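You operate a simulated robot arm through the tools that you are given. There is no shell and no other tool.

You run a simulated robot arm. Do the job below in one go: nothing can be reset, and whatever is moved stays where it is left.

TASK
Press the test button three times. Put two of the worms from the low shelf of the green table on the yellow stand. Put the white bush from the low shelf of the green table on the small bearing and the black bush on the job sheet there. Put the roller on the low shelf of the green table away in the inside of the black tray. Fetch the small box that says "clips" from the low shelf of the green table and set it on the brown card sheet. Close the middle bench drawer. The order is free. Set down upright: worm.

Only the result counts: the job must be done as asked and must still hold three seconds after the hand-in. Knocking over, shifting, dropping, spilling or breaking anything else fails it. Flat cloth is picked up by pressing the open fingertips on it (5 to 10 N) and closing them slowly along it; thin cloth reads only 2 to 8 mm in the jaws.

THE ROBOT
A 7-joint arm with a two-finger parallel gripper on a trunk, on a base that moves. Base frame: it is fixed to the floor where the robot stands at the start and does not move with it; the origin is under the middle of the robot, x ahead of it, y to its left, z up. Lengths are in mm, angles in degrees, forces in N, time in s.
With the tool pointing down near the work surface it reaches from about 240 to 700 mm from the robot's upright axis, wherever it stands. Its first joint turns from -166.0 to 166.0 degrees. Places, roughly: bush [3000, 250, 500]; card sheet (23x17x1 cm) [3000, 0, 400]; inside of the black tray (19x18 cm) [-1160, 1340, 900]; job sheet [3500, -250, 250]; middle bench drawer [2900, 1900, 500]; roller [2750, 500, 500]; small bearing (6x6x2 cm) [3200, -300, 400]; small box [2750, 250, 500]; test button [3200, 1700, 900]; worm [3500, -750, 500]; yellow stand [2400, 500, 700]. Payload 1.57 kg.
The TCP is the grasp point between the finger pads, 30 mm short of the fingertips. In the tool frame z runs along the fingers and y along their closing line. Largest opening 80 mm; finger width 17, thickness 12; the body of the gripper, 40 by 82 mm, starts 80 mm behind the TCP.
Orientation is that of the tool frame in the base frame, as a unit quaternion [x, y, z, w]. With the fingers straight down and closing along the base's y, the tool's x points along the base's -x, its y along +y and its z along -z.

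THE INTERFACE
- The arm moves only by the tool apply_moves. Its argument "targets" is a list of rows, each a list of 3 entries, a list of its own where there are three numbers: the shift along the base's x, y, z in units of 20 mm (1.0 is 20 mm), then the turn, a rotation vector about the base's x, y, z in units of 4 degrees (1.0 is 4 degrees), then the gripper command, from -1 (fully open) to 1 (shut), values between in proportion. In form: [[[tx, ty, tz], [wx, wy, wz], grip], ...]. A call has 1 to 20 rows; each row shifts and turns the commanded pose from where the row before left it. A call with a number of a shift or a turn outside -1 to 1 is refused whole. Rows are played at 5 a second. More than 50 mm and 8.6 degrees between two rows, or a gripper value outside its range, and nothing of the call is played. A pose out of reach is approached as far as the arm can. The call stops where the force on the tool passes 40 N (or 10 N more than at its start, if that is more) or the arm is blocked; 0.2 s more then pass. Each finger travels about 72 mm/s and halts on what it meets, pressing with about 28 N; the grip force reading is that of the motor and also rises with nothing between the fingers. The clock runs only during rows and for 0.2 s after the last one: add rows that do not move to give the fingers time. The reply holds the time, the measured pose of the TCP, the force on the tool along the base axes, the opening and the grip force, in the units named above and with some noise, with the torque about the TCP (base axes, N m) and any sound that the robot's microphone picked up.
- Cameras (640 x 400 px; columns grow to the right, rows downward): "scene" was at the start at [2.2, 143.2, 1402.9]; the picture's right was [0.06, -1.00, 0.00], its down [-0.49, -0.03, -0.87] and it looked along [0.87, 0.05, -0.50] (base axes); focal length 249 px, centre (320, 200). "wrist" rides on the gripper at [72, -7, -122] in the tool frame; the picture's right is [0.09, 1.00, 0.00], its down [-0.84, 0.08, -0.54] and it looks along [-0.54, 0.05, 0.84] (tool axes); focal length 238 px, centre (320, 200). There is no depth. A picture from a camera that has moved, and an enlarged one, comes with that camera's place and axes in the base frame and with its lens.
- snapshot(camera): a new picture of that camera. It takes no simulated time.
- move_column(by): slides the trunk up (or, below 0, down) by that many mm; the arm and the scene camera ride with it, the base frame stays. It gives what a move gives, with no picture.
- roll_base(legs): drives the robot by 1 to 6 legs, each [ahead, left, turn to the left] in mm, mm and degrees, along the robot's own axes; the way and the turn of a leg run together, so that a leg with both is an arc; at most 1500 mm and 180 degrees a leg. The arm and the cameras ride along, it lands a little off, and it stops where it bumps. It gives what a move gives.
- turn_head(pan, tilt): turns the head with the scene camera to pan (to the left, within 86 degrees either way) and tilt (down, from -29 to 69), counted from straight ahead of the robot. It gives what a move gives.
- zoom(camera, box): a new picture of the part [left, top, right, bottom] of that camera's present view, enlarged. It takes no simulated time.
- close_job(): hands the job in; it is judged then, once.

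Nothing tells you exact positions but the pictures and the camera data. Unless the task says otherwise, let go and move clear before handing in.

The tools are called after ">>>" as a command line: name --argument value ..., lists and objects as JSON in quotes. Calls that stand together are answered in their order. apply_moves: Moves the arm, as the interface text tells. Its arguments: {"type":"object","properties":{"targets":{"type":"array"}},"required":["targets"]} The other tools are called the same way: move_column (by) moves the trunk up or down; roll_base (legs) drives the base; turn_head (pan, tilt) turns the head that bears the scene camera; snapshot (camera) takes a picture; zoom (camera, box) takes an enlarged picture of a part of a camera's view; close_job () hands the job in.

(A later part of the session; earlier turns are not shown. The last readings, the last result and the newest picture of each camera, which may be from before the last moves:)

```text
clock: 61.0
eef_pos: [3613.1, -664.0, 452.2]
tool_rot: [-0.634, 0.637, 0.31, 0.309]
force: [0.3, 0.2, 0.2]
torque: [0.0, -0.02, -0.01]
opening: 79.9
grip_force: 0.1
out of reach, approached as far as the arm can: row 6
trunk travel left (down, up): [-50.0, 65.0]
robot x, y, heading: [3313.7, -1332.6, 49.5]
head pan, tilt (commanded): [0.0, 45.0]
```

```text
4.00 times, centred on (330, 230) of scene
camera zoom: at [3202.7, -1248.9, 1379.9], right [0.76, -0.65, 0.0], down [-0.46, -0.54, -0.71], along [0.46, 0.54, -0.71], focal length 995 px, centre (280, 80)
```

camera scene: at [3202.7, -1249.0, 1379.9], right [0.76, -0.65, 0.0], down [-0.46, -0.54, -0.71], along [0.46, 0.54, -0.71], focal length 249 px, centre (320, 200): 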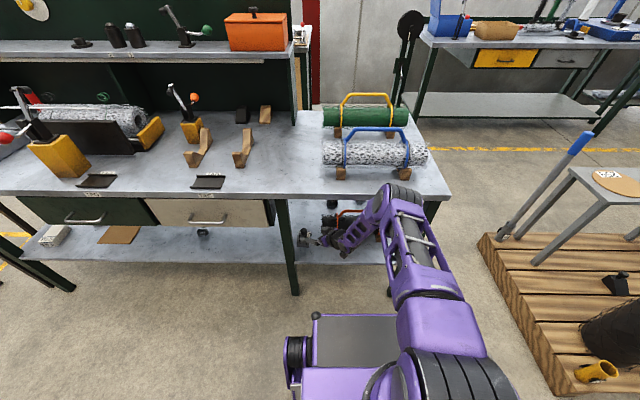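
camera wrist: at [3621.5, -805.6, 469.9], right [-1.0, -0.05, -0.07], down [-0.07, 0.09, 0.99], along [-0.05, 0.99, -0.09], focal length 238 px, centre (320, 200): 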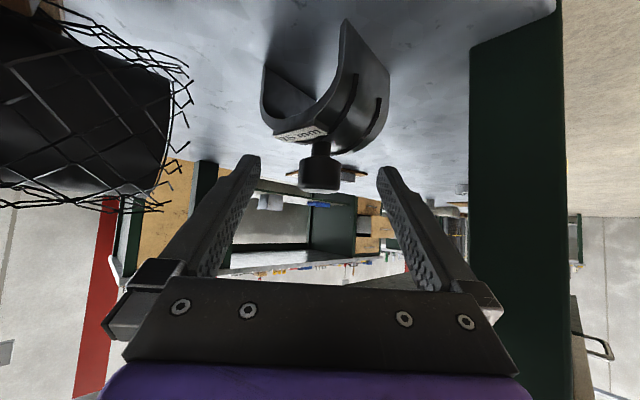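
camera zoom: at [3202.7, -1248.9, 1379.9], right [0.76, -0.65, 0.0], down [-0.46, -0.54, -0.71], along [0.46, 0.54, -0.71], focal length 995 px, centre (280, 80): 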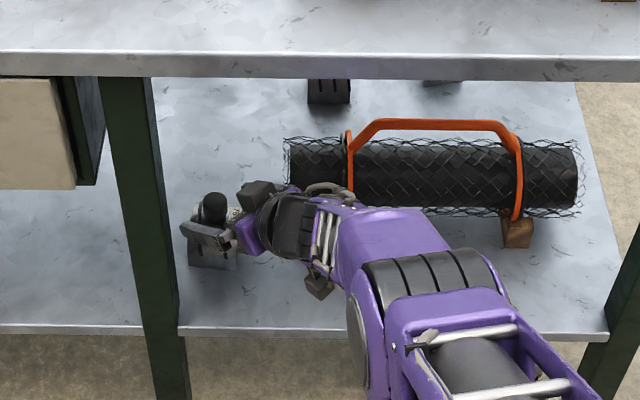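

The arm is just out of reach by 20 mm. I'll retract a little, move the base 60 mm along +y, and approach again.

>>> apply_moves --targets '[[[0, -0.783, 0.65], [0, 0, 0], -1], [[0, -0.783, 0.65], [0, 0, 0], -1], [[0, -0.783, 0.65], [0, 0, 0], -1], [[0, -0.783, 0.65], [0, 0, 0], -1], [[0, -0.783, 0.65], [0, 0, 0], -1]]'

>>> roll_base --legs '[[46, 39, 0]]'

>>> snapshot --camera "wrist"

```text
clock: 62.2
eef_pos: [3614.1, -742.8, 516.5]
tool_rot: [-0.634, 0.637, 0.31, 0.309]
force: [0.4, 0.3, 0.3]
torque: [-0.01, 0.01, 0.02]
opening: 79.8
grip_force: 0.0
trunk travel left (down, up): [-50.0, 65.0]
robot x, y, heading: [3314.6, -1328.3, 49.5]
head pan, tilt (commanded): [0.0, 45.0]
```

```text
clock: 63.2
eef_pos: [3614.7, -681.8, 516.6]
tool_rot: [-0.634, 0.637, 0.31, 0.308]
force: [0.2, 0.0, 0.7]
torque: [-0.03, -0.03, -0.01]
opening: 79.9
grip_force: 0.0
trunk travel left (down, up): [-50.0, 65.0]
robot x, y, heading: [3312.6, -1271.0, 49.5]
head pan, tilt (commanded): [0.0, 45.0]
```

```text
taken
camera wrist: at [3621.5, -824.6, 534.9], right [-1.0, -0.05, -0.07], down [-0.07, 0.09, 0.99], along [-0.05, 0.99, -0.09], focal length 238 px, centre (320, 200)
```

wrist: 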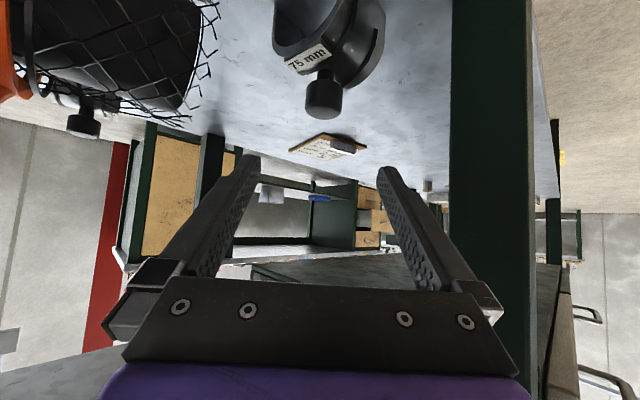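

Now the arm has spare reach. Descending the remaining distance to the knob.

>>> apply_moves --targets '[[[0, 0.425, -0.99], [0, 0, 0], -1], [[0, 0.425, -0.99], [0, 0, 0], -1], [[0, 0.425, -0.99], [0, 0, 0], -1], [[0, 0.425, -0.99], [0, 0, 0], -1]]'

>>> snapshot --camera "wrist"

>>> zoom --camera "scene" --box '[260, 180, 400, 280]'

```text
clock: 64.2
eef_pos: [3613.9, -648.3, 438.1]
tool_rot: [-0.633, 0.638, 0.311, 0.309]
force: [-0.1, 0.2, 0.7]
torque: [0.02, 0.05, -0.01]
opening: 80.2
grip_force: 0.1
trunk travel left (down, up): [-50.0, 65.0]
robot x, y, heading: [3314.9, -1272.7, 49.8]
head pan, tilt (commanded): [0.0, 45.0]
```

```text
taken
camera wrist: at [3621.6, -790.0, 456.1], right [-1.0, -0.05, -0.07], down [-0.07, 0.09, 0.99], along [-0.05, 0.99, -0.09], focal length 238 px, centre (320, 200)
```

wrist: 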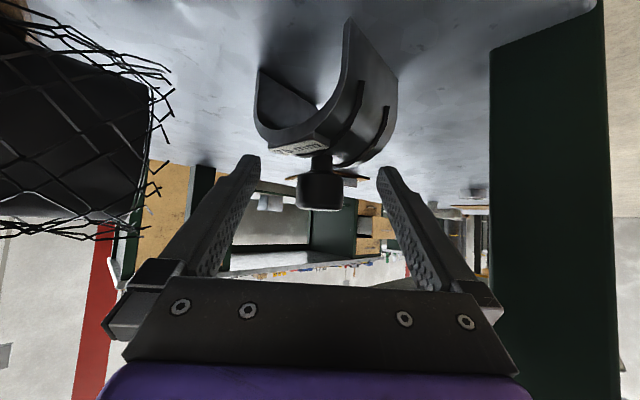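

```text
4.00 times, centred on (330, 230) of scene
camera zoom: at [3202.5, -1189.4, 1379.9], right [0.76, -0.65, 0.0], down [-0.46, -0.54, -0.71], along [0.46, 0.54, -0.71], focal length 995 px, centre (280, 80)
```

zoom: 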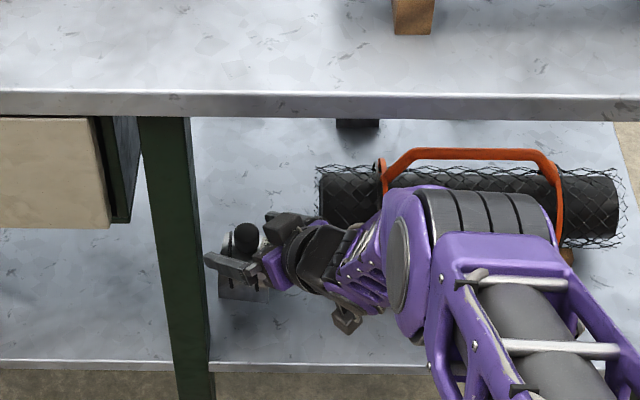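

The knob sits between the pads at the grasp point. Closing the fingers.

>>> apply_moves --targets '[[[0, 0, 0], [0, 0, 0], 1], [[0, 0, 0], [0, 0, 0], 1], [[0, 0, 0], [0, 0, 0], 1], [[0, 0, 0], [0, 0, 0], 1], [[0, 0, 0], [0, 0, 0], 1], [[0, 0, 0], [0, 0, 0], 1]]'

>>> snapshot --camera "wrist"

```text
clock: 65.7
eef_pos: [3614.0, -646.1, 441.6]
tool_rot: [-0.634, 0.636, 0.312, 0.311]
force: [-5.3, 5.3, 23.3]
torque: [0.64, -0.32, 0.1]
opening: 28.7
grip_force: 28.1
trunk travel left (down, up): [-50.0, 65.0]
robot x, y, heading: [3316.5, -1269.6, 49.7]
head pan, tilt (commanded): [0.0, 45.0]
```

```text
taken
camera wrist: at [3621.3, -788.7, 458.3], right [-1.0, -0.05, -0.07], down [-0.07, 0.08, 0.99], along [-0.05, 1.0, -0.09], focal length 238 px, centre (320, 200)
```

wrist: 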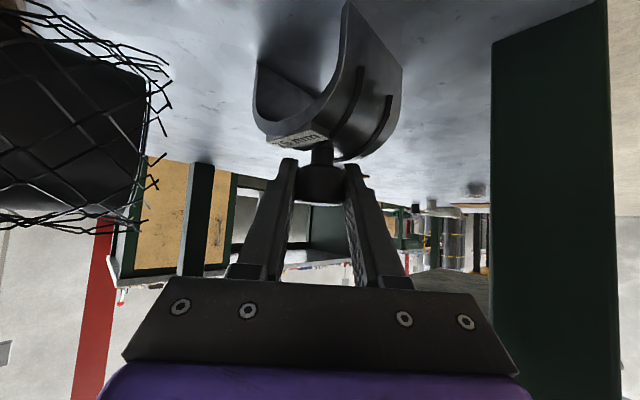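

Gripped at 28.7 mm. Lifting gently.

>>> apply_moves --targets '[[[0, 0, 0.5], [0, 0, 0], 1], [[0, 0, 0.5], [0, 0, 0], 1], [[0, 0, 0.8], [0, 0, 0], 1], [[0, 0, 0.8], [0, 0, 0], 1], [[0, 0, 0.8], [0, 0, 0], 1]]'

>>> snapshot --camera "wrist"

>>> zoom --camera "scene" --box '[240, 170, 420, 290]'

```text
clock: 66.8
eef_pos: [3614.2, -648.4, 504.5]
tool_rot: [-0.634, 0.638, 0.309, 0.309]
force: [0.8, 0.7, -4.0]
torque: [-0.03, -0.03, -0.03]
opening: 28.6
grip_force: 28.5
trunk travel left (down, up): [-50.0, 65.0]
robot x, y, heading: [3309.8, -1268.3, 49.8]
head pan, tilt (commanded): [0.0, 45.0]
```

```text
taken
camera wrist: at [3621.6, -791.2, 522.9], right [-1.0, -0.05, -0.07], down [-0.07, 0.09, 0.99], along [-0.05, 0.99, -0.09], focal length 238 px, centre (320, 200)
```

wrist: 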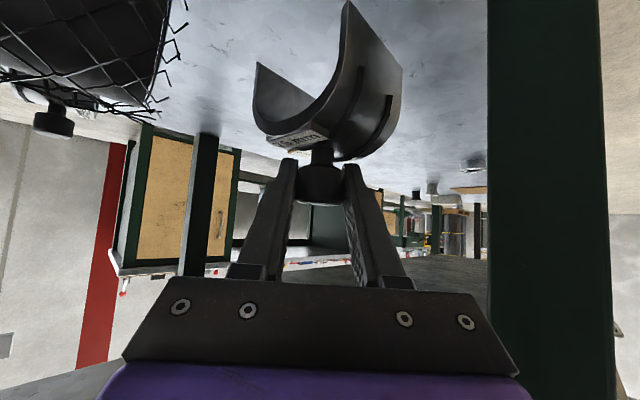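

```text
3.33 times, centred on (330, 230) of scene
camera zoom: at [3202.7, -1188.9, 1379.8], right [0.76, -0.65, 0.0], down [-0.46, -0.54, -0.71], along [0.46, 0.54, -0.71], focal length 829 px, centre (287, 100)
```

zoom: 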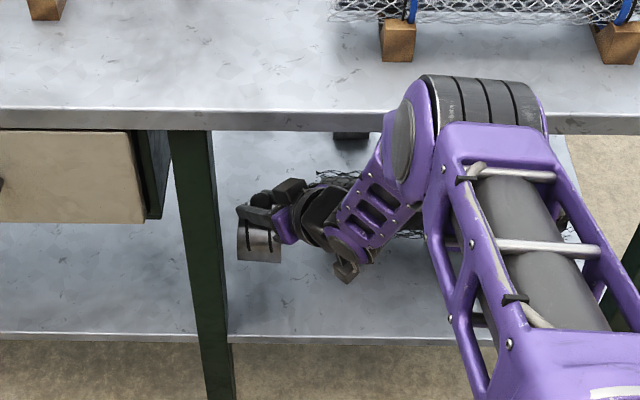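

The worm is held level and lifted clear. Retracting out from under the table along -y, then raising.

>>> apply_moves --targets '[[[0, -1, 0], [0, 0, 0], 1], [[0, -1, 0], [0, 0, 0], 1], [[0, -1, 0], [0, 0, 0], 1], [[0, -1, 0], [0, 0, 0], 1], [[0, -1, 0], [0, 0, 0], 1], [[0, -1, 0], [0, 0, 0], 1], [[0, -1, 0.2], [0, 0, 0], 1], [[0, -1, 0.2], [0, 0, 0], 1], [[0, -1, 0.2], [0, 0, 0], 1], [[0, -1, 0.2], [0, 0, 0], 1], [[0, -1, 0.2], [0, 0, 0], 1], [[0, -1, 0.2], [0, 0, 0], 1], [[0, -1, 0.2], [0, 0, 0], 1], [[0, -1, 0.2], [0, 0, 0], 1], [[0, -1, 0.2], [0, 0, 0], 1], [[0, -1, 0.2], [0, 0, 0], 1]]'

>>> snapshot --camera "scene"

```text
clock: 70.3
eef_pos: [3615.1, -960.5, 548.5]
tool_rot: [0.635, -0.63, -0.315, -0.317]
force: [1.9, 2.1, -1.8]
torque: [-0.38, 0.02, 0.41]
opening: 28.7
grip_force: 28.0
trunk travel left (down, up): [-50.0, 65.0]
robot x, y, heading: [3309.8, -1272.1, 49.6]
head pan, tilt (commanded): [0.0, 45.0]
stopped in row 16: the force on the tool passed its limit at 45 N (the readings are from after the stop); the commanded pose is now the measured one
```

```text
taken
camera scene: at [3202.6, -1189.1, 1379.8], right [0.76, -0.65, 0.0], down [-0.46, -0.54, -0.71], along [0.46, 0.54, -0.71], focal length 249 px, centre (320, 200)
```

scene: 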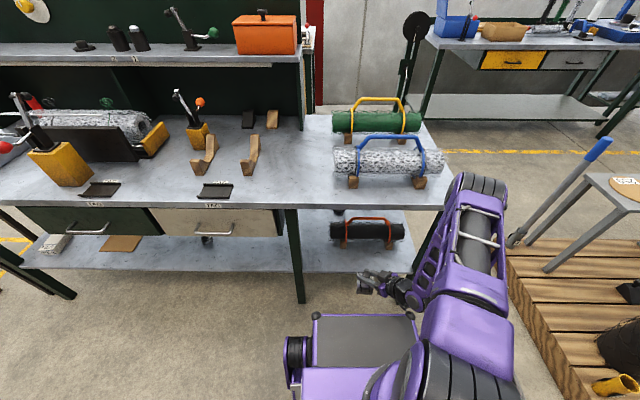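

The hand brushed something, likely my own front deck; forces are back near zero. I'll go straight up now.

>>> apply_moves --targets '[[[0, 0.3, 0.5], [0, 0, 0], 1], [[0, 0.2, 1], [0, 0, 0], 1], [[0, 0, 1], [0, 0, 0], 1], [[0, 0, 1], [0, 0, 0], 1], [[0, 0, 1], [0, 0, 0], 1], [[0, 0, 1], [0, 0, 0], 1], [[0, 0, 1], [0, 0, 0], 1], [[0, 0, 1], [0, 0, 0], 1], [[0, 0, 1], [0, 0, 0], 1], [[0, 0, 1], [0, 0, 0], 1]]'

>>> snapshot --camera "wrist"

>>> snapshot --camera "scene"

```text
clock: 72.5
eef_pos: [3616.2, -950.5, 739.3]
tool_rot: [0.634, -0.632, -0.315, -0.317]
force: [0.9, -0.4, -3.7]
torque: [-0.01, 0.02, 0.0]
opening: 28.7
grip_force: 28.2
trunk travel left (down, up): [-50.0, 65.0]
robot x, y, heading: [3311.0, -1271.0, 49.8]
head pan, tilt (commanded): [0.0, 45.0]
```

```text
taken
camera wrist: at [3624.0, -1091.9, 754.6], right [-1.0, -0.06, -0.08], down [-0.08, 0.07, 0.99], along [-0.05, 1.0, -0.07], focal length 238 px, centre (320, 200)
```

wrist: 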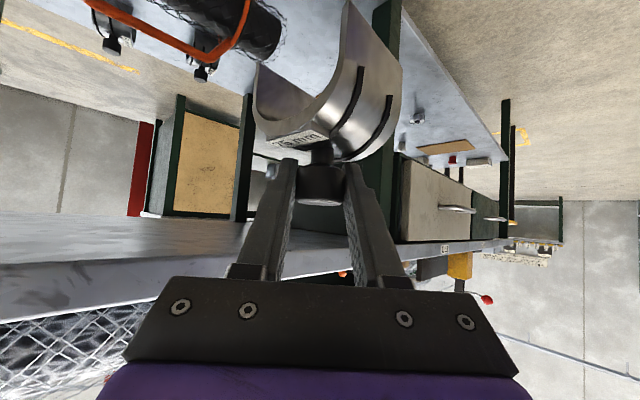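

```text
taken
camera scene: at [3202.7, -1189.1, 1379.8], right [0.76, -0.65, 0.0], down [-0.46, -0.54, -0.71], along [0.46, 0.54, -0.71], focal length 249 px, centre (320, 200)
```

scene: 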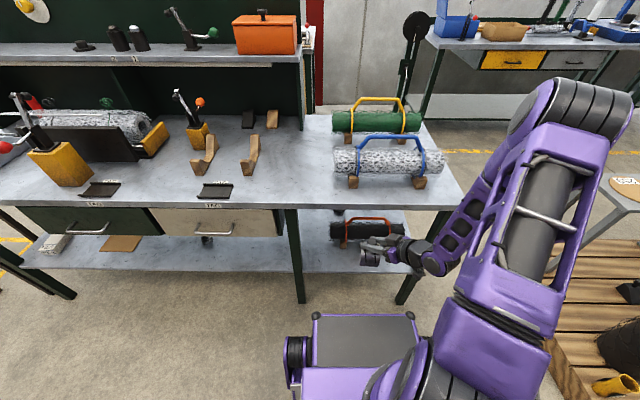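

Worm held well. I'll yaw the hand back to straight ahead and raise it above stand height.

>>> apply_moves --targets '[[[0, 0, 0.5], [0, 0, -1], 1], [[0, 0, 0.5], [0, 0, -1], 1], [[0, 0, 0.5], [0, 0, -1], 1], [[0, 0, 0.5], [0, 0, -1], 1], [[0, 0, 0.5], [0, 0, -1], 1], [[0, 0, 0.5], [0, 0, -1], 1], [[0, 0, 0.5], [0, 0, -1], 1], [[0, 0, 0.5], [0, 0, -1], 1], [[0, 0, 0.5], [0, 0, -1], 1], [[0, 0, 0.5], [0, 0, -1], 1]]'

>>> roll_base --legs '[[-80, 0, 0], [0, 1380, 0]]'

>>> snapshot --camera "scene"

>>> snapshot --camera "wrist"

```text
clock: 74.7
eef_pos: [3632.6, -934.7, 831.6]
tool_rot: [-0.38, 0.811, 0.187, 0.405]
force: [-0.1, -0.4, -4.5]
torque: [0.01, -0.02, -0.04]
opening: 28.7
grip_force: 28.7
out of reach, approached as far as the arm can: row 7, 8, 9, 10
trunk travel left (down, up): [-50.0, 65.0]
robot x, y, heading: [3314.0, -1272.2, 49.7]
head pan, tilt (commanded): [0.0, 45.0]
```

```text
clock: 88.8
eef_pos: [2526.3, -106.3, 832.7]
tool_rot: [-0.383, 0.809, 0.189, 0.404]
force: [0.7, 0.3, -2.5]
torque: [-0.02, 0.01, 0.01]
opening: 28.6
grip_force: 27.5
trunk travel left (down, up): [-50.0, 65.0]
robot x, y, heading: [2209.1, -445.3, 50.2]
head pan, tilt (commanded): [0.0, 45.0]
```

```text
taken
camera scene: at [2097.2, -363.1, 1379.8], right [0.77, -0.64, 0.0], down [-0.45, -0.54, -0.71], along [0.45, 0.54, -0.71], focal length 249 px, centre (320, 200)
```

scene: 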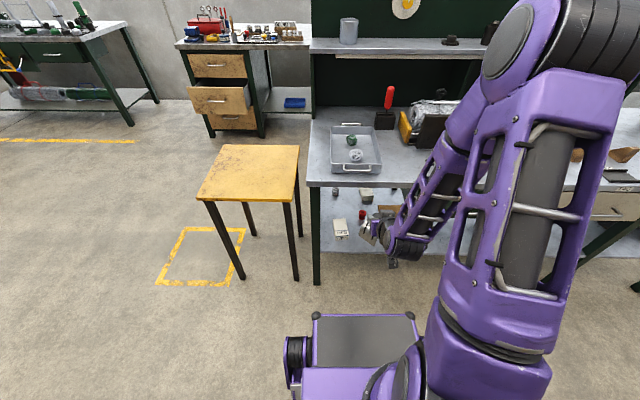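

```text
taken
camera wrist: at [2442.5, -220.5, 847.8], right [-0.8, 0.59, -0.08], down [-0.02, 0.11, 0.99], along [0.59, 0.8, -0.07], focal length 238 px, centre (320, 200)
```

wrist: 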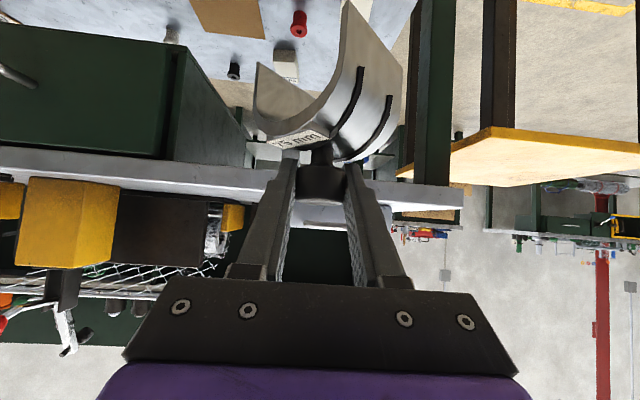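

The worm is still firmly held. The stand top is at about z=690, spanning roughly s=-490..-100 along the table line. I'll raise the hand higher so I can approach past the table corner.

>>> apply_moves --targets '[[[0, 0, 1], [0, 0, 0], 1], [[0, 0, 1], [0, 0, 0], 1], [[0, 0, 1], [0, 0, 0], 1], [[0, 0, 1], [0, 0, 0], 1], [[0, 0, 1], [0, 0, 0], 1], [[0, 0, 1], [0, 0, 0], 1], [[0, 0, 1], [0, 0, 0], 1], [[0, 0, 1], [0, 0, 0], 1]]'

```text
clock: 90.6
eef_pos: [2531.0, -100.4, 992.1]
tool_rot: [-0.383, 0.809, 0.189, 0.404]
force: [0.5, 0.5, -3.8]
torque: [0.01, 0.03, -0.01]
opening: 28.7
grip_force: 27.9
out of reach, approached as far as the arm can: row 1, 3
trunk travel left (down, up): [-50.0, 65.0]
robot x, y, heading: [2211.2, -446.0, 50.0]
head pan, tilt (commanded): [0.0, 45.0]
```

Height reached. Driving: left a bit, forward, then left to stand in front of the yellow stand.

>>> roll_base --legs '[[0, 130, 0], [265, 0, 0], [0, 350, 0]]'

>>> snapshot --camera "scene"

>>> snapshot --camera "wrist"

```text
clock: 97.5
eef_pos: [2335.0, 411.2, 991.9]
tool_rot: [-0.384, 0.808, 0.19, 0.405]
force: [0.0, -0.3, -3.8]
torque: [0.0, 0.0, 0.0]
opening: 28.9
grip_force: 28.5
trunk travel left (down, up): [-50.0, 65.0]
robot x, y, heading: [2013.3, 69.2, 50.2]
head pan, tilt (commanded): [0.0, 45.0]
```

```text
taken
camera scene: at [1901.3, 148.3, 1379.8], right [0.77, -0.64, 0.0], down [-0.45, -0.54, -0.71], along [0.45, 0.54, -0.71], focal length 249 px, centre (320, 200)
```

scene: 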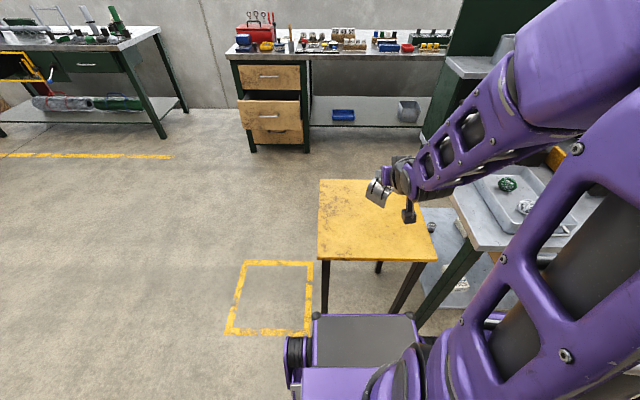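

```text
taken
camera wrist: at [2252.4, 296.2, 1007.2], right [-0.8, 0.59, -0.08], down [-0.02, 0.11, 0.99], along [0.6, 0.8, -0.07], focal length 238 px, centre (320, 200)
```

wrist: 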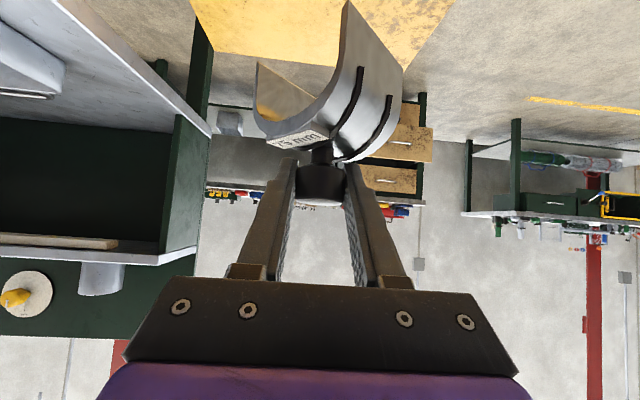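

I'm in front of the stand with the worm above it. Moving over the left part of the stand top and descending to just above it.

>>> apply_moves --targets '[[[0.17, 0.98, 0], [0, 0, 0], 1], [[0.17, 0.98, -0.5], [0, 0, 0], 1], [[0.17, 0.98, -0.5], [0, 0, 0], 1], [[0.17, 0.98, -1], [0, 0, 0], 1], [[0.17, 0.98, -1], [0, 0, 0], 1], [[0, 0, -1], [0, 0, 0], 1], [[0, 0, -1], [0, 0, 0], 1], [[0, 0, -1], [0, 0, 0], 1], [[0, 0, -1], [0, 0, 0], 1], [[0, 0, -1], [0, 0, 0], 1], [[0, 0, -1], [0, 0, 0], 1]]'

>>> zoom --camera "scene" --box '[290, 120, 450, 280]'

>>> snapshot --camera "wrist"

```text
clock: 99.9
eef_pos: [2352.1, 508.8, 812.0]
tool_rot: [-0.381, 0.809, 0.188, 0.406]
force: [-0.4, 0.4, -4.2]
torque: [0.03, 0.0, -0.01]
opening: 28.9
grip_force: 27.6
trunk travel left (down, up): [-50.0, 65.0]
robot x, y, heading: [2012.7, 67.7, 50.0]
head pan, tilt (commanded): [0.0, 45.0]
```

```text
2.50 times, centred on (370, 200) of scene
camera zoom: at [1901.2, 148.2, 1379.9], right [0.77, -0.64, 0.0], down [-0.45, -0.54, -0.71], along [0.45, 0.54, -0.71], focal length 622 px, centre (195, 200)
```

zoom: 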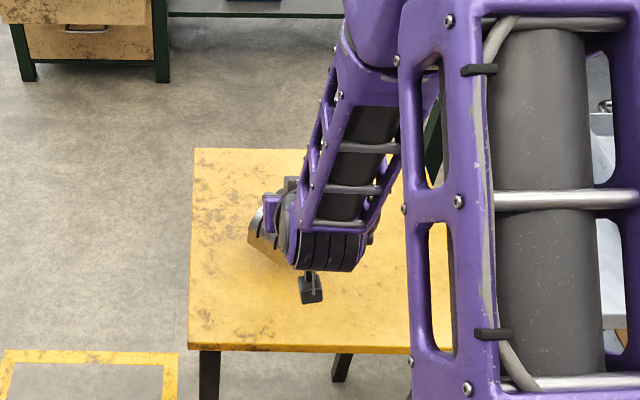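

```text
taken
camera wrist: at [2270.0, 394.6, 827.3], right [-0.8, 0.59, -0.08], down [-0.02, 0.11, 0.99], along [0.6, 0.8, -0.07], focal length 238 px, centre (320, 200)
```

wrist: 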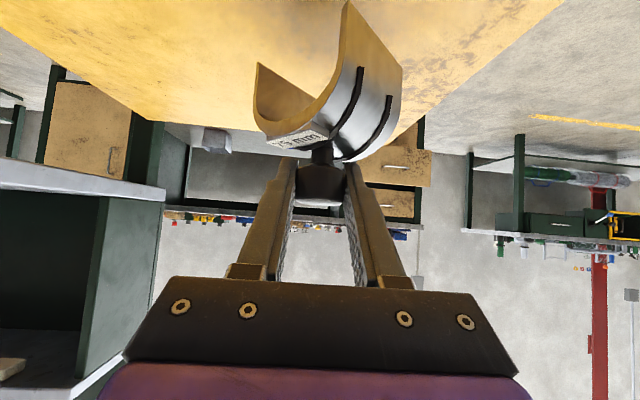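

Lowering slowly in 4 mm steps toward contact.

>>> apply_moves --targets '[[[0, 0, -0.3], [0, 0, 0], 1], [[0, 0, -0.3], [0, 0, 0], 1], [[0, 0, -0.3], [0, 0, 0], 1], [[0, 0, -0.3], [0, 0, 0], 1], [[0, 0, -0.2], [0, 0, 0], 1]]'

>>> snapshot --camera "wrist"

```text
clock: 101.1
eef_pos: [2352.3, 508.2, 783.6]
tool_rot: [-0.383, 0.809, 0.189, 0.405]
force: [0.4, -0.4, -3.8]
torque: [0.0, 0.01, -0.01]
opening: 28.7
grip_force: 27.9
trunk travel left (down, up): [-50.0, 65.0]
robot x, y, heading: [2010.5, 64.6, 50.3]
head pan, tilt (commanded): [0.0, 45.0]
```

```text
taken
camera wrist: at [2269.6, 394.3, 799.1], right [-0.8, 0.59, -0.08], down [-0.02, 0.11, 0.99], along [0.59, 0.8, -0.07], focal length 238 px, centre (320, 200)
```

wrist: 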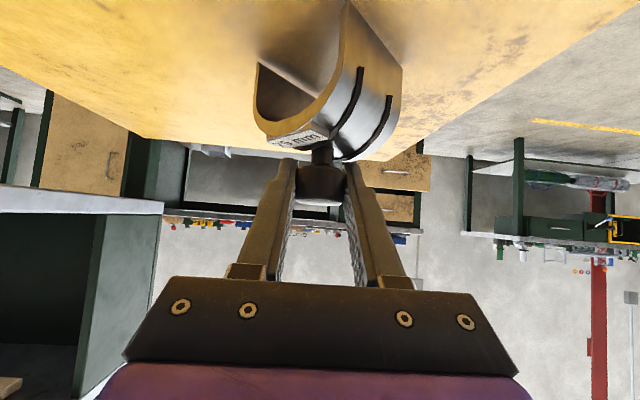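

>>> apply_moves --targets '[[[0, 0, -0.15], [0, 0, 0], 1], [[0, 0, -0.15], [0, 0, 0], 1], [[0, 0, 0], [0, 0, 0], 1]]'

>>> apply_moves --targets '[[[0, 0, -0.15], [0, 0, 0], 1], [[0, 0, 0], [0, 0, 0], 1]]'

>>> snapshot --camera "wrist"

```text
clock: 101.9
eef_pos: [2353.7, 508.8, 780.5]
tool_rot: [-0.382, 0.807, 0.19, 0.407]
force: [3.6, 4.0, 18.8]
torque: [-0.12, 0.48, 0.09]
opening: 28.9
grip_force: 27.9
trunk travel left (down, up): [-50.0, 65.0]
robot x, y, heading: [2013.2, 65.0, 50.0]
head pan, tilt (commanded): [0.0, 45.0]
```

```text
clock: 102.4
eef_pos: [2354.0, 509.5, 780.9]
tool_rot: [-0.38, 0.805, 0.193, 0.412]
force: [-1.6, -2.4, 15.9]
torque: [-0.14, 0.75, 0.13]
opening: 28.5
grip_force: 28.1
trunk travel left (down, up): [-50.0, 65.0]
robot x, y, heading: [2012.8, 66.0, 50.2]
head pan, tilt (commanded): [0.0, 45.0]
stopped in row 2: the force on the tool passed its limit at 41 N (the readings are from after the stop); the commanded pose is now the measured one
```

```text
taken
camera wrist: at [2271.5, 396.6, 793.5], right [-0.8, 0.59, -0.08], down [-0.03, 0.09, 1.0], along [0.6, 0.8, -0.06], focal length 238 px, centre (320, 200)
```

wrist: 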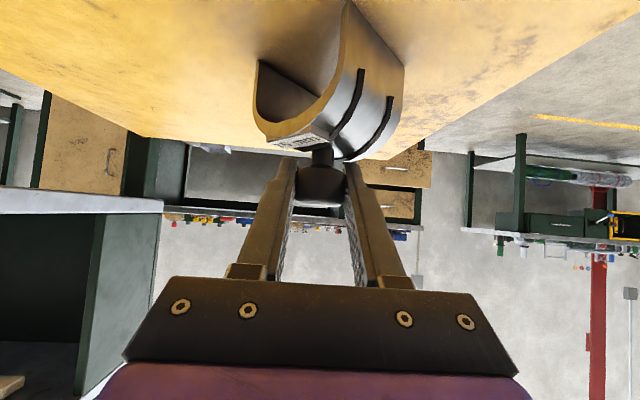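

Contact is made at about z=781. I'll ease the pressure by 1–2 mm and open the fingers.

>>> apply_moves --targets '[[[0, 0, 0.05], [0, 0, 0], 1], [[0, 0, 0.0], [0, 0, 0], 0.6], [[0, 0, 0], [0, 0, 0], 0.3], [[0, 0, 0], [0, 0, 0], -0.2], [[0, 0, 0], [0, 0, 0], -1], [[0, 0, 0], [0, 0, 0], -1], [[0, 0, 0], [0, 0, 0], -1]]'

>>> snapshot --camera "wrist"

```text
clock: 104.0
eef_pos: [2355.3, 510.7, 780.4]
tool_rot: [-0.38, 0.806, 0.192, 0.411]
force: [6.8, -0.3, 16.9]
torque: [0.62, 0.15, -0.27]
opening: 75.1
grip_force: 0.0
trunk travel left (down, up): [-50.0, 65.0]
robot x, y, heading: [2012.5, 67.9, 50.3]
head pan, tilt (commanded): [0.0, 45.0]
```

```text
taken
camera wrist: at [2271.5, 395.9, 794.1], right [-0.8, 0.59, -0.08], down [-0.03, 0.09, 1.0], along [0.6, 0.8, -0.06], focal length 238 px, centre (320, 200)
```

wrist: 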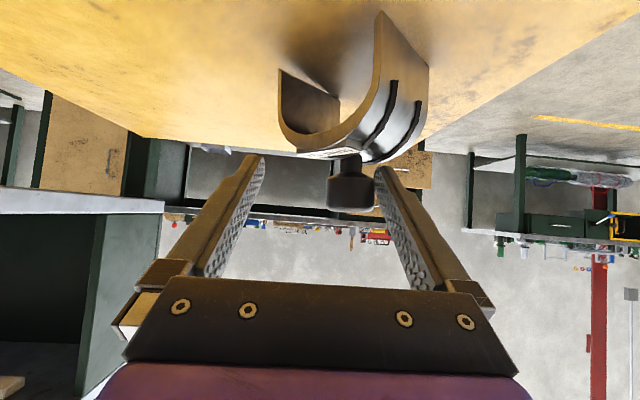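

The fingertips were resting on the arch and dragged it slightly sideways while opening; it still stands upright. I'll lift a few mm to break contact, then centre on the knob and rise.

>>> apply_moves --targets '[[[0, 0, 0.15], [0, 0, 0], -1], [[0, 0, 0.15], [0, 0, 0], -1]]'

>>> snapshot --camera "wrist"

```text
clock: 104.6
eef_pos: [2351.9, 509.9, 783.8]
tool_rot: [-0.382, 0.807, 0.19, 0.408]
force: [-0.4, -0.1, -0.2]
torque: [0.01, 0.02, 0.01]
opening: 80.1
grip_force: 0.0
trunk travel left (down, up): [-50.0, 65.0]
robot x, y, heading: [2012.1, 67.7, 50.3]
head pan, tilt (commanded): [0.0, 45.0]
```

```text
taken
camera wrist: at [2270.1, 395.7, 798.2], right [-0.8, 0.59, -0.08], down [-0.02, 0.1, 0.99], along [0.59, 0.8, -0.07], focal length 238 px, centre (320, 200)
```

wrist: 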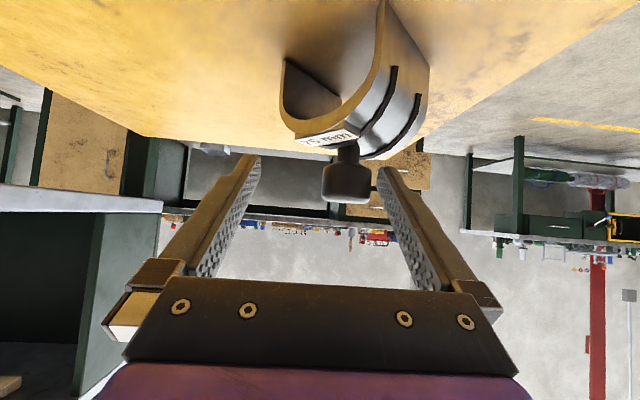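

Contact is released and the worm stands upright. Retreating along the tool axis.

>>> apply_moves --targets '[[[-0.385, -0.463, 0.445], [0, 0, 0], -1], [[-0.385, -0.463, 0.445], [0, 0, 0], -1], [[-0.385, -0.463, 0.445], [0, 0, 0], -1], [[-0.385, -0.463, 0.445], [0, 0, 0], -1], [[-0.385, -0.463, 0.445], [0, 0, 0], -1], [[-0.385, -0.463, 0.445], [0, 0, 0], -1], [[0, 0, 1], [0, 0, 0], -1], [[0, 0, 1], [0, 0, 0], -1], [[0, 0, 1], [0, 0, 0], -1], [[0, 0, 1], [0, 0, 0], -1], [[0, 0, 1], [0, 0, 0], -1], [[0, 0, 1], [0, 0, 0], -1], [[0, 0, 1], [0, 0, 0], -1]]'

>>> snapshot --camera "wrist"

>>> snapshot --camera "scene"

```text
clock: 107.4
eef_pos: [2308.9, 454.6, 979.0]
tool_rot: [-0.382, 0.806, 0.192, 0.409]
force: [0.0, -0.5, -0.3]
torque: [0.0, -0.01, -0.05]
opening: 80.0
grip_force: 0.2
trunk travel left (down, up): [-50.0, 65.0]
robot x, y, heading: [2013.0, 65.3, 50.1]
head pan, tilt (commanded): [0.0, 45.0]
```

```text
taken
camera wrist: at [2225.8, 340.7, 993.2], right [-0.8, 0.59, -0.08], down [-0.03, 0.1, 0.99], along [0.6, 0.8, -0.06], focal length 238 px, centre (320, 200)
```

wrist: 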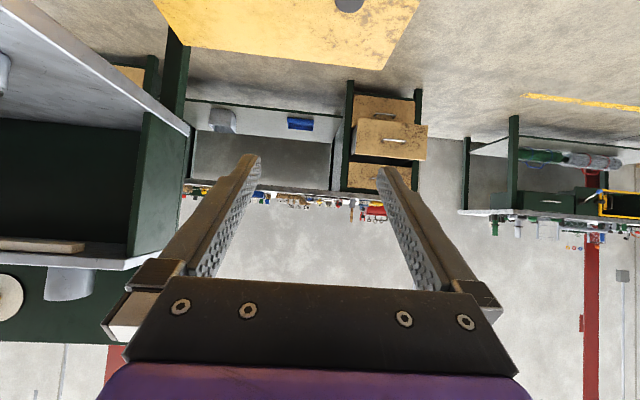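

```text
taken
camera scene: at [1901.2, 148.2, 1379.8], right [0.77, -0.64, 0.0], down [-0.45, -0.54, -0.71], along [0.45, 0.54, -0.71], focal length 249 px, centre (320, 200)
```

scene: 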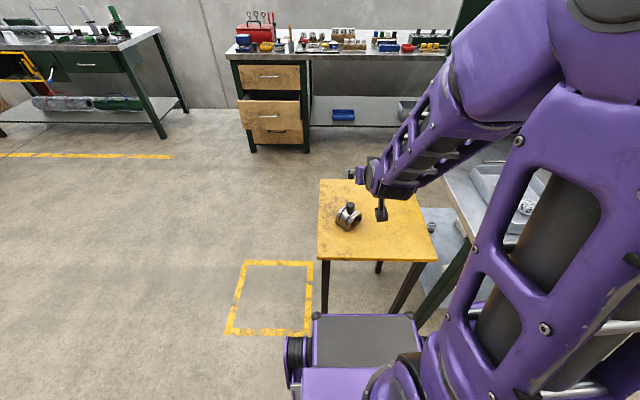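

The first worm stands upright on the stand. Next I'll go around the stand's left side toward the bench for the drawer and test button.

>>> roll_base --legs '[[40, 560, 0], [800, 0, 0]]'

>>> turn_head --pan 0 --tilt 30

>>> snapshot --camera "scene"

```text
clock: 117.2
eef_pos: [2413.8, 1464.0, 978.6]
tool_rot: [-0.382, 0.806, 0.191, 0.41]
force: [0.1, 0.2, 0.5]
torque: [0.0, 0.0, 0.01]
opening: 80.1
grip_force: 0.1
trunk travel left (down, up): [-50.0, 65.0]
robot x, y, heading: [2119.7, 1074.3, 50.3]
head pan, tilt (commanded): [0.0, 45.0]
```

```text
clock: 118.0
eef_pos: [2413.2, 1463.8, 979.2]
tool_rot: [-0.382, 0.806, 0.192, 0.409]
force: [0.4, 0.1, -0.3]
torque: [-0.03, 0.01, -0.01]
opening: 80.0
grip_force: 0.2
trunk travel left (down, up): [-50.0, 65.0]
robot x, y, heading: [2119.4, 1077.5, 50.3]
head pan, tilt (commanded): [0.0, 30.0]
```

```text
taken
camera scene: at [2012.2, 1163.3, 1402.4], right [0.77, -0.64, 0.0], down [-0.32, -0.38, -0.87], along [0.55, 0.66, -0.5], focal length 249 px, centre (320, 200)
```

scene: 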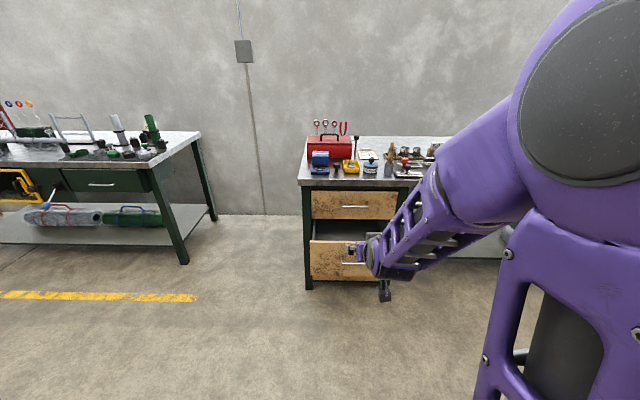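

I'm facing the bench with the drawers. I'll zoom on the bench top to find the test button.

>>> zoom --camera "scene" --box '[290, 110, 450, 210]'

>>> snapshot --camera "wrist"

```text
4.00 times, centred on (370, 160) of scene
camera zoom: at [2012.2, 1163.3, 1402.4], right [0.77, -0.64, 0.0], down [-0.32, -0.38, -0.87], along [0.55, 0.66, -0.5], focal length 995 px, centre (120, 360)
```

zoom: 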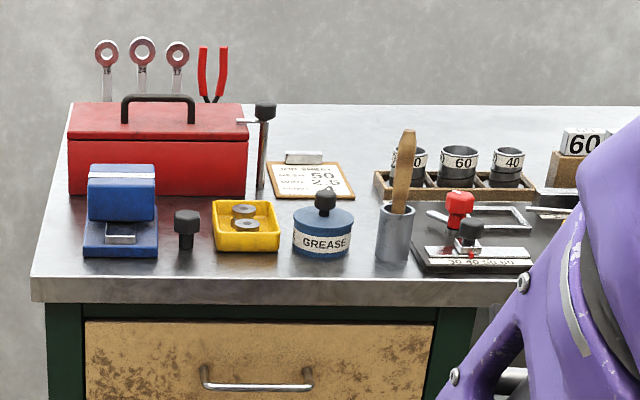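

```text
taken
camera wrist: at [2330.5, 1349.6, 993.1], right [-0.8, 0.59, -0.08], down [-0.03, 0.1, 0.99], along [0.59, 0.8, -0.06], focal length 238 px, centre (320, 200)
```

wrist: 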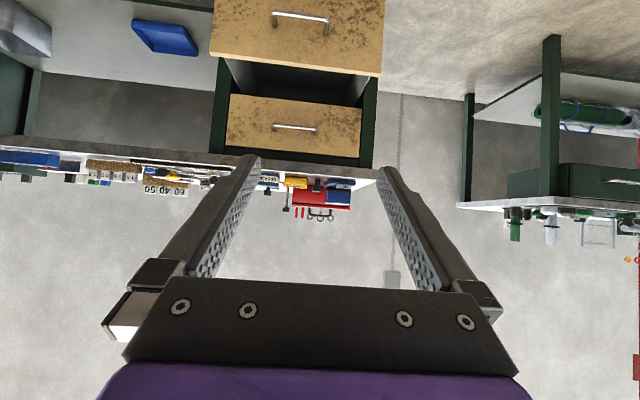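

The bench front is parallel to the table; the middle drawer is pulled out about 230 mm. I'll drive closer and look for the test button.

>>> roll_base --legs '[[420, 0, 0]]'

>>> snapshot --camera "scene"

>>> turn_head --pan -40 --tilt 25

>>> snapshot --camera "scene"

```text
clock: 120.6
eef_pos: [2681.3, 1782.2, 979.2]
tool_rot: [-0.381, 0.806, 0.191, 0.41]
force: [0.6, 0.3, -0.4]
torque: [0.01, 0.0, 0.01]
opening: 79.7
grip_force: 0.1
trunk travel left (down, up): [-50.0, 65.0]
robot x, y, heading: [2384.0, 1395.2, 49.7]
head pan, tilt (commanded): [0.0, 30.0]
```

```text
taken
camera scene: at [2279.9, 1483.7, 1402.4], right [0.77, -0.64, 0.0], down [-0.32, -0.38, -0.87], along [0.56, 0.66, -0.5], focal length 249 px, centre (320, 200)
```

scene: 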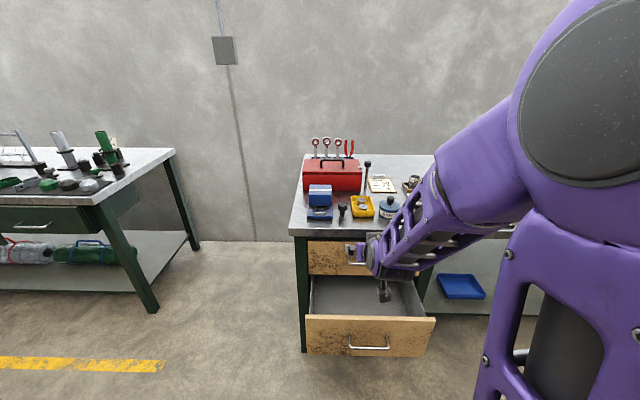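

```text
clock: 121.7
eef_pos: [2681.8, 1784.7, 979.8]
tool_rot: [-0.382, 0.807, 0.191, 0.409]
force: [0.3, -0.9, 0.3]
torque: [0.01, 0.0, -0.02]
opening: 80.2
grip_force: 0.1
trunk travel left (down, up): [-50.0, 65.0]
robot x, y, heading: [2384.8, 1393.1, 50.4]
head pan, tilt (commanded): [-40.0, 25.0]
```

```text
taken
camera scene: at [2312.6, 1430.6, 1410.4], right [0.18, -0.98, 0.0], down [-0.42, -0.07, -0.91], along [0.89, 0.16, -0.42], focal length 249 px, centre (320, 200)
```

scene: 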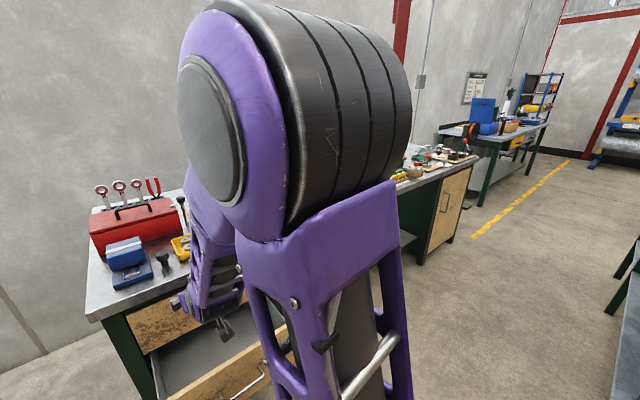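

The drawer face is at about d=1385, handle centred near z=520. I'll close the fingers and bring them down in front of the face, above the handle.

>>> apply_moves --targets '[[[0.24, -0.875, 0], [0, 0, 0], 1], [[0.24, -0.875, 0], [0, 0, 0], 1], [[0.24, -0.875, -1], [0, 0, 0], 1], [[0.24, -0.875, -1], [0, 0, 0], 1], [[0, 0, -1], [0, 0, 0], 1], [[0, 0, -1], [0, 0, 0], 1], [[0, 0, -1], [0, 0, 0], 1], [[0, 0, -1], [0, 0, 0], 1], [[0, 0, -1], [0, 0, 0], 1], [[0, 0, -1], [0, 0, 0], 1], [[0, 0, -1], [0, 0, 0], 1], [[0, 0, -1], [0, 0, 0], 1], [[0, 0, -1], [0, 0, 0], 1], [[0, 0, -1], [0, 0, 0], 1], [[0, 0, -1], [0, 0, 0], 1], [[0, 0, -1], [0, 0, 0], 1]]'

>>> turn_head --pan 0 --tilt 45

>>> snapshot --camera "scene"

>>> snapshot --camera "wrist"

```text
clock: 125.0
eef_pos: [2717.9, 1731.8, 703.5]
tool_rot: [-0.382, 0.806, 0.191, 0.41]
force: [-0.9, -0.8, 0.3]
torque: [-0.02, 0.01, 0.02]
opening: 0.0
grip_force: 21.3
out of reach, approached as far as the arm can: row 3, 4, 6
trunk travel left (down, up): [-50.0, 65.0]
robot x, y, heading: [2386.4, 1395.9, 50.3]
head pan, tilt (commanded): [-40.0, 25.0]
```

```text
clock: 126.1
eef_pos: [2716.7, 1730.5, 702.9]
tool_rot: [-0.381, 0.807, 0.191, 0.409]
force: [0.4, -0.8, 0.3]
torque: [-0.03, 0.0, -0.01]
opening: 0.0
grip_force: 21.6
trunk travel left (down, up): [-50.0, 65.0]
robot x, y, heading: [2384.4, 1399.2, 50.1]
head pan, tilt (commanded): [0.0, 45.0]
```

```text
taken
camera scene: at [2274.1, 1476.8, 1379.9], right [0.77, -0.64, 0.0], down [-0.45, -0.54, -0.71], along [0.45, 0.54, -0.71], focal length 249 px, centre (320, 200)
```

scene: 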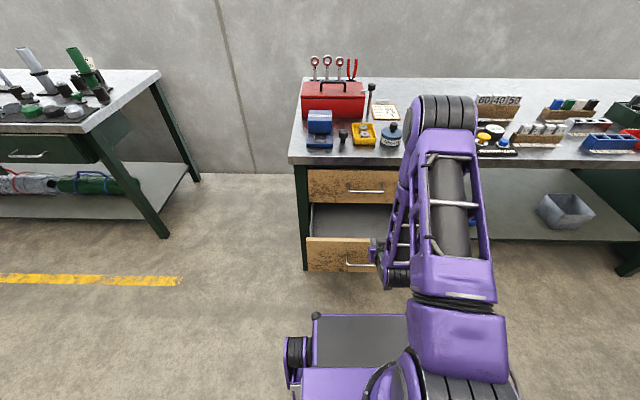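

```text
taken
camera wrist: at [2634.9, 1616.3, 717.4], right [-0.8, 0.59, -0.08], down [-0.03, 0.1, 0.99], along [0.6, 0.8, -0.06], focal length 238 px, centre (320, 200)
```

wrist: 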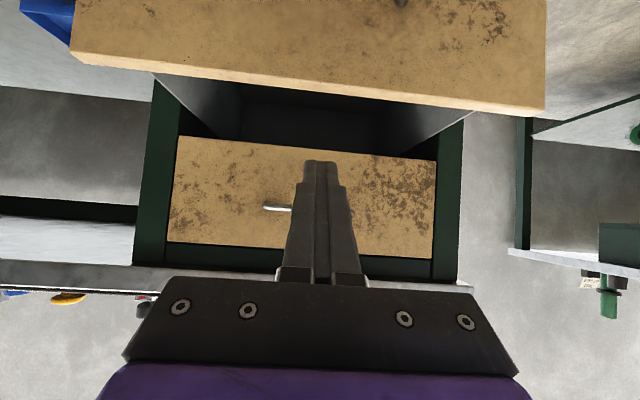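

The drawer face top edge is at about z=603, d=1384. Lowering the closed fingertips to z≈570, in front of the face, then pushing.

>>> apply_moves --targets '[[[0, 0, -0.96], [0, 0, 0], 1], [[0, 0, -0.96], [0, 0, 0], 1], [[0, 0, -0.96], [0, 0, 0], 1], [[0, 0, -0.96], [0, 0, 0], 1], [[0, 0, -0.96], [0, 0, 0], 1], [[0, 0, -0.96], [0, 0, 0], 1]]'

>>> snapshot --camera "scene"

>>> snapshot --camera "wrist"

```text
clock: 127.5
eef_pos: [2718.8, 1730.2, 588.5]
tool_rot: [-0.381, 0.806, 0.191, 0.41]
force: [0.0, 0.8, 0.6]
torque: [-0.03, -0.01, 0.04]
opening: 0.0
grip_force: 21.3
trunk travel left (down, up): [-50.0, 65.0]
robot x, y, heading: [2385.8, 1396.0, 50.2]
head pan, tilt (commanded): [0.0, 45.0]
```

```text
taken
camera scene: at [2274.0, 1476.7, 1379.9], right [0.77, -0.64, 0.0], down [-0.45, -0.54, -0.71], along [0.45, 0.54, -0.71], focal length 249 px, centre (320, 200)
```

scene: 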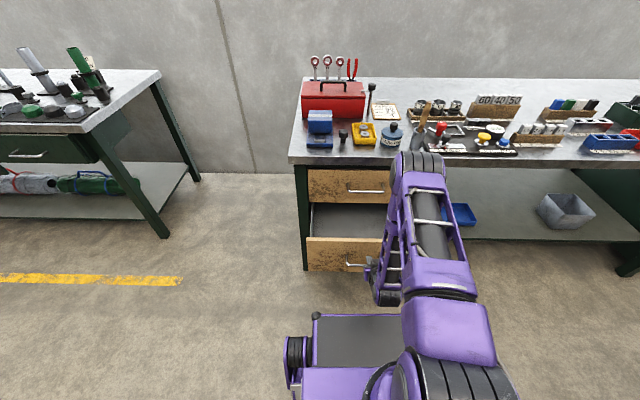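

```text
taken
camera wrist: at [2635.5, 1616.6, 602.2], right [-0.8, 0.59, -0.08], down [-0.03, 0.1, 0.99], along [0.6, 0.8, -0.06], focal length 238 px, centre (320, 200)
```

wrist: 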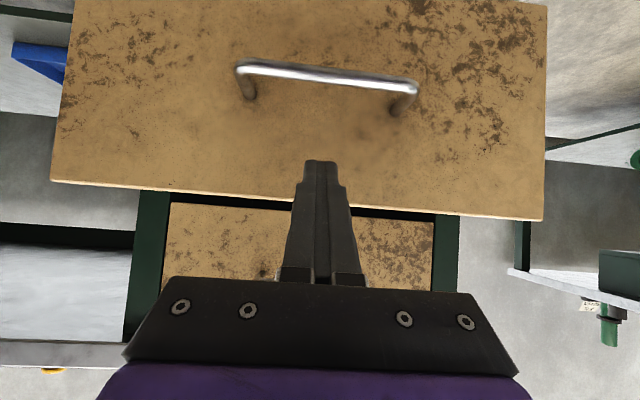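

Fingertips are placed between handle and top edge of the face. Lowering 15 mm more and pushing along the drawer direction.

>>> apply_moves --targets '[[[0, 0, -0.75], [0, 0, 0], 1], [[0.494, 0.564, 0], [0, 0, 0], 1], [[0.494, 0.564, 0], [0, 0, 0], 1], [[0.494, 0.564, 0], [0, 0, 0], 1], [[0.494, 0.564, 0], [0, 0, 0], 1], [[0.494, 0.564, 0], [0, 0, 0], 1], [[0.494, 0.564, 0], [0, 0, 0], 1], [[0.494, 0.564, 0], [0, 0, 0], 1], [[0.494, 0.564, 0], [0, 0, 0], 1]]'

>>> snapshot --camera "wrist"

```text
clock: 129.5
eef_pos: [2798.7, 1821.5, 572.8]
tool_rot: [-0.381, 0.806, 0.191, 0.41]
force: [-0.4, -0.1, 0.2]
torque: [-0.02, 0.03, 0.01]
opening: 0.0
grip_force: 21.6
trunk travel left (down, up): [-50.0, 65.0]
robot x, y, heading: [2386.5, 1397.3, 50.3]
head pan, tilt (commanded): [0.0, 45.0]
```

```text
taken
camera wrist: at [2715.0, 1707.2, 587.6], right [-0.8, 0.59, -0.08], down [-0.03, 0.1, 1.0], along [0.6, 0.8, -0.06], focal length 238 px, centre (320, 200)
```

wrist: 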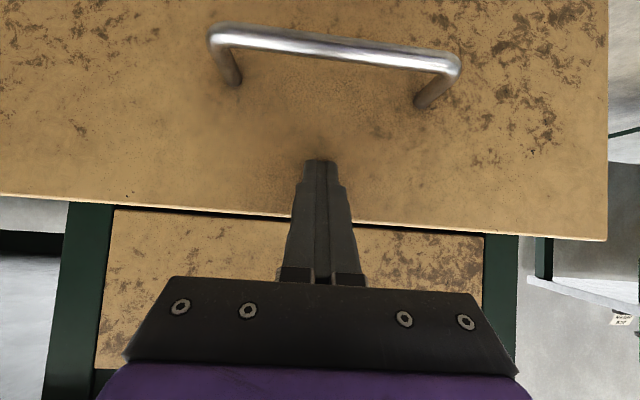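

The drawer is moving almost without resistance. Continuing to push.

>>> apply_moves --targets '[[[0.494, 0.564, 0], [0, 0, 0], 1], [[0.494, 0.564, 0], [0, 0, 0], 1], [[0.494, 0.564, 0], [0, 0, 0], 1], [[0.494, 0.564, 0], [0, 0, 0], 1], [[0.494, 0.564, 0], [0, 0, 0], 1], [[0.494, 0.564, 0], [0, 0, 0], 1]]'

>>> snapshot --camera "wrist"

>>> snapshot --camera "scene"

```text
clock: 130.9
eef_pos: [2858.1, 1890.8, 573.0]
tool_rot: [-0.381, 0.806, 0.192, 0.41]
force: [-0.7, -0.1, 0.6]
torque: [0.01, -0.03, -0.02]
opening: 0.0
grip_force: 21.4
trunk travel left (down, up): [-50.0, 65.0]
robot x, y, heading: [2384.4, 1398.1, 50.0]
head pan, tilt (commanded): [0.0, 45.0]
```

```text
taken
camera wrist: at [2774.0, 1775.1, 586.9], right [-0.8, 0.59, -0.08], down [-0.03, 0.1, 1.0], along [0.6, 0.8, -0.06], focal length 238 px, centre (320, 200)
```

wrist: 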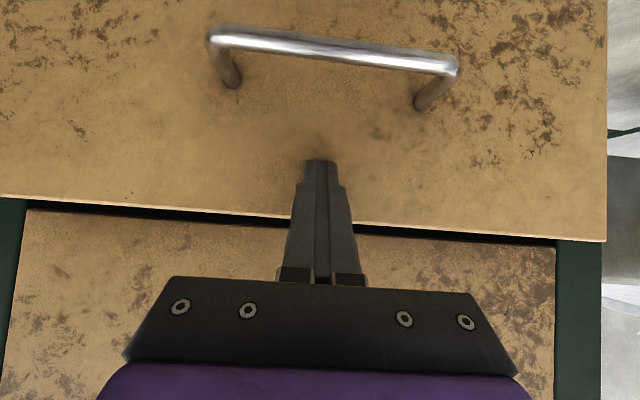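

```text
taken
camera scene: at [2274.1, 1476.8, 1379.8], right [0.77, -0.64, 0.0], down [-0.45, -0.54, -0.71], along [0.45, 0.54, -0.71], focal length 249 px, centre (320, 200)
```

scene: 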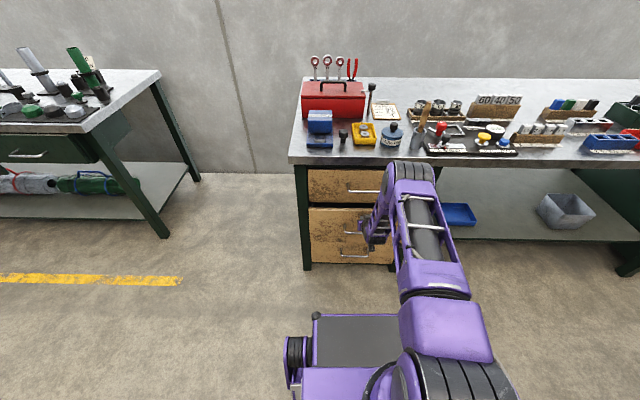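

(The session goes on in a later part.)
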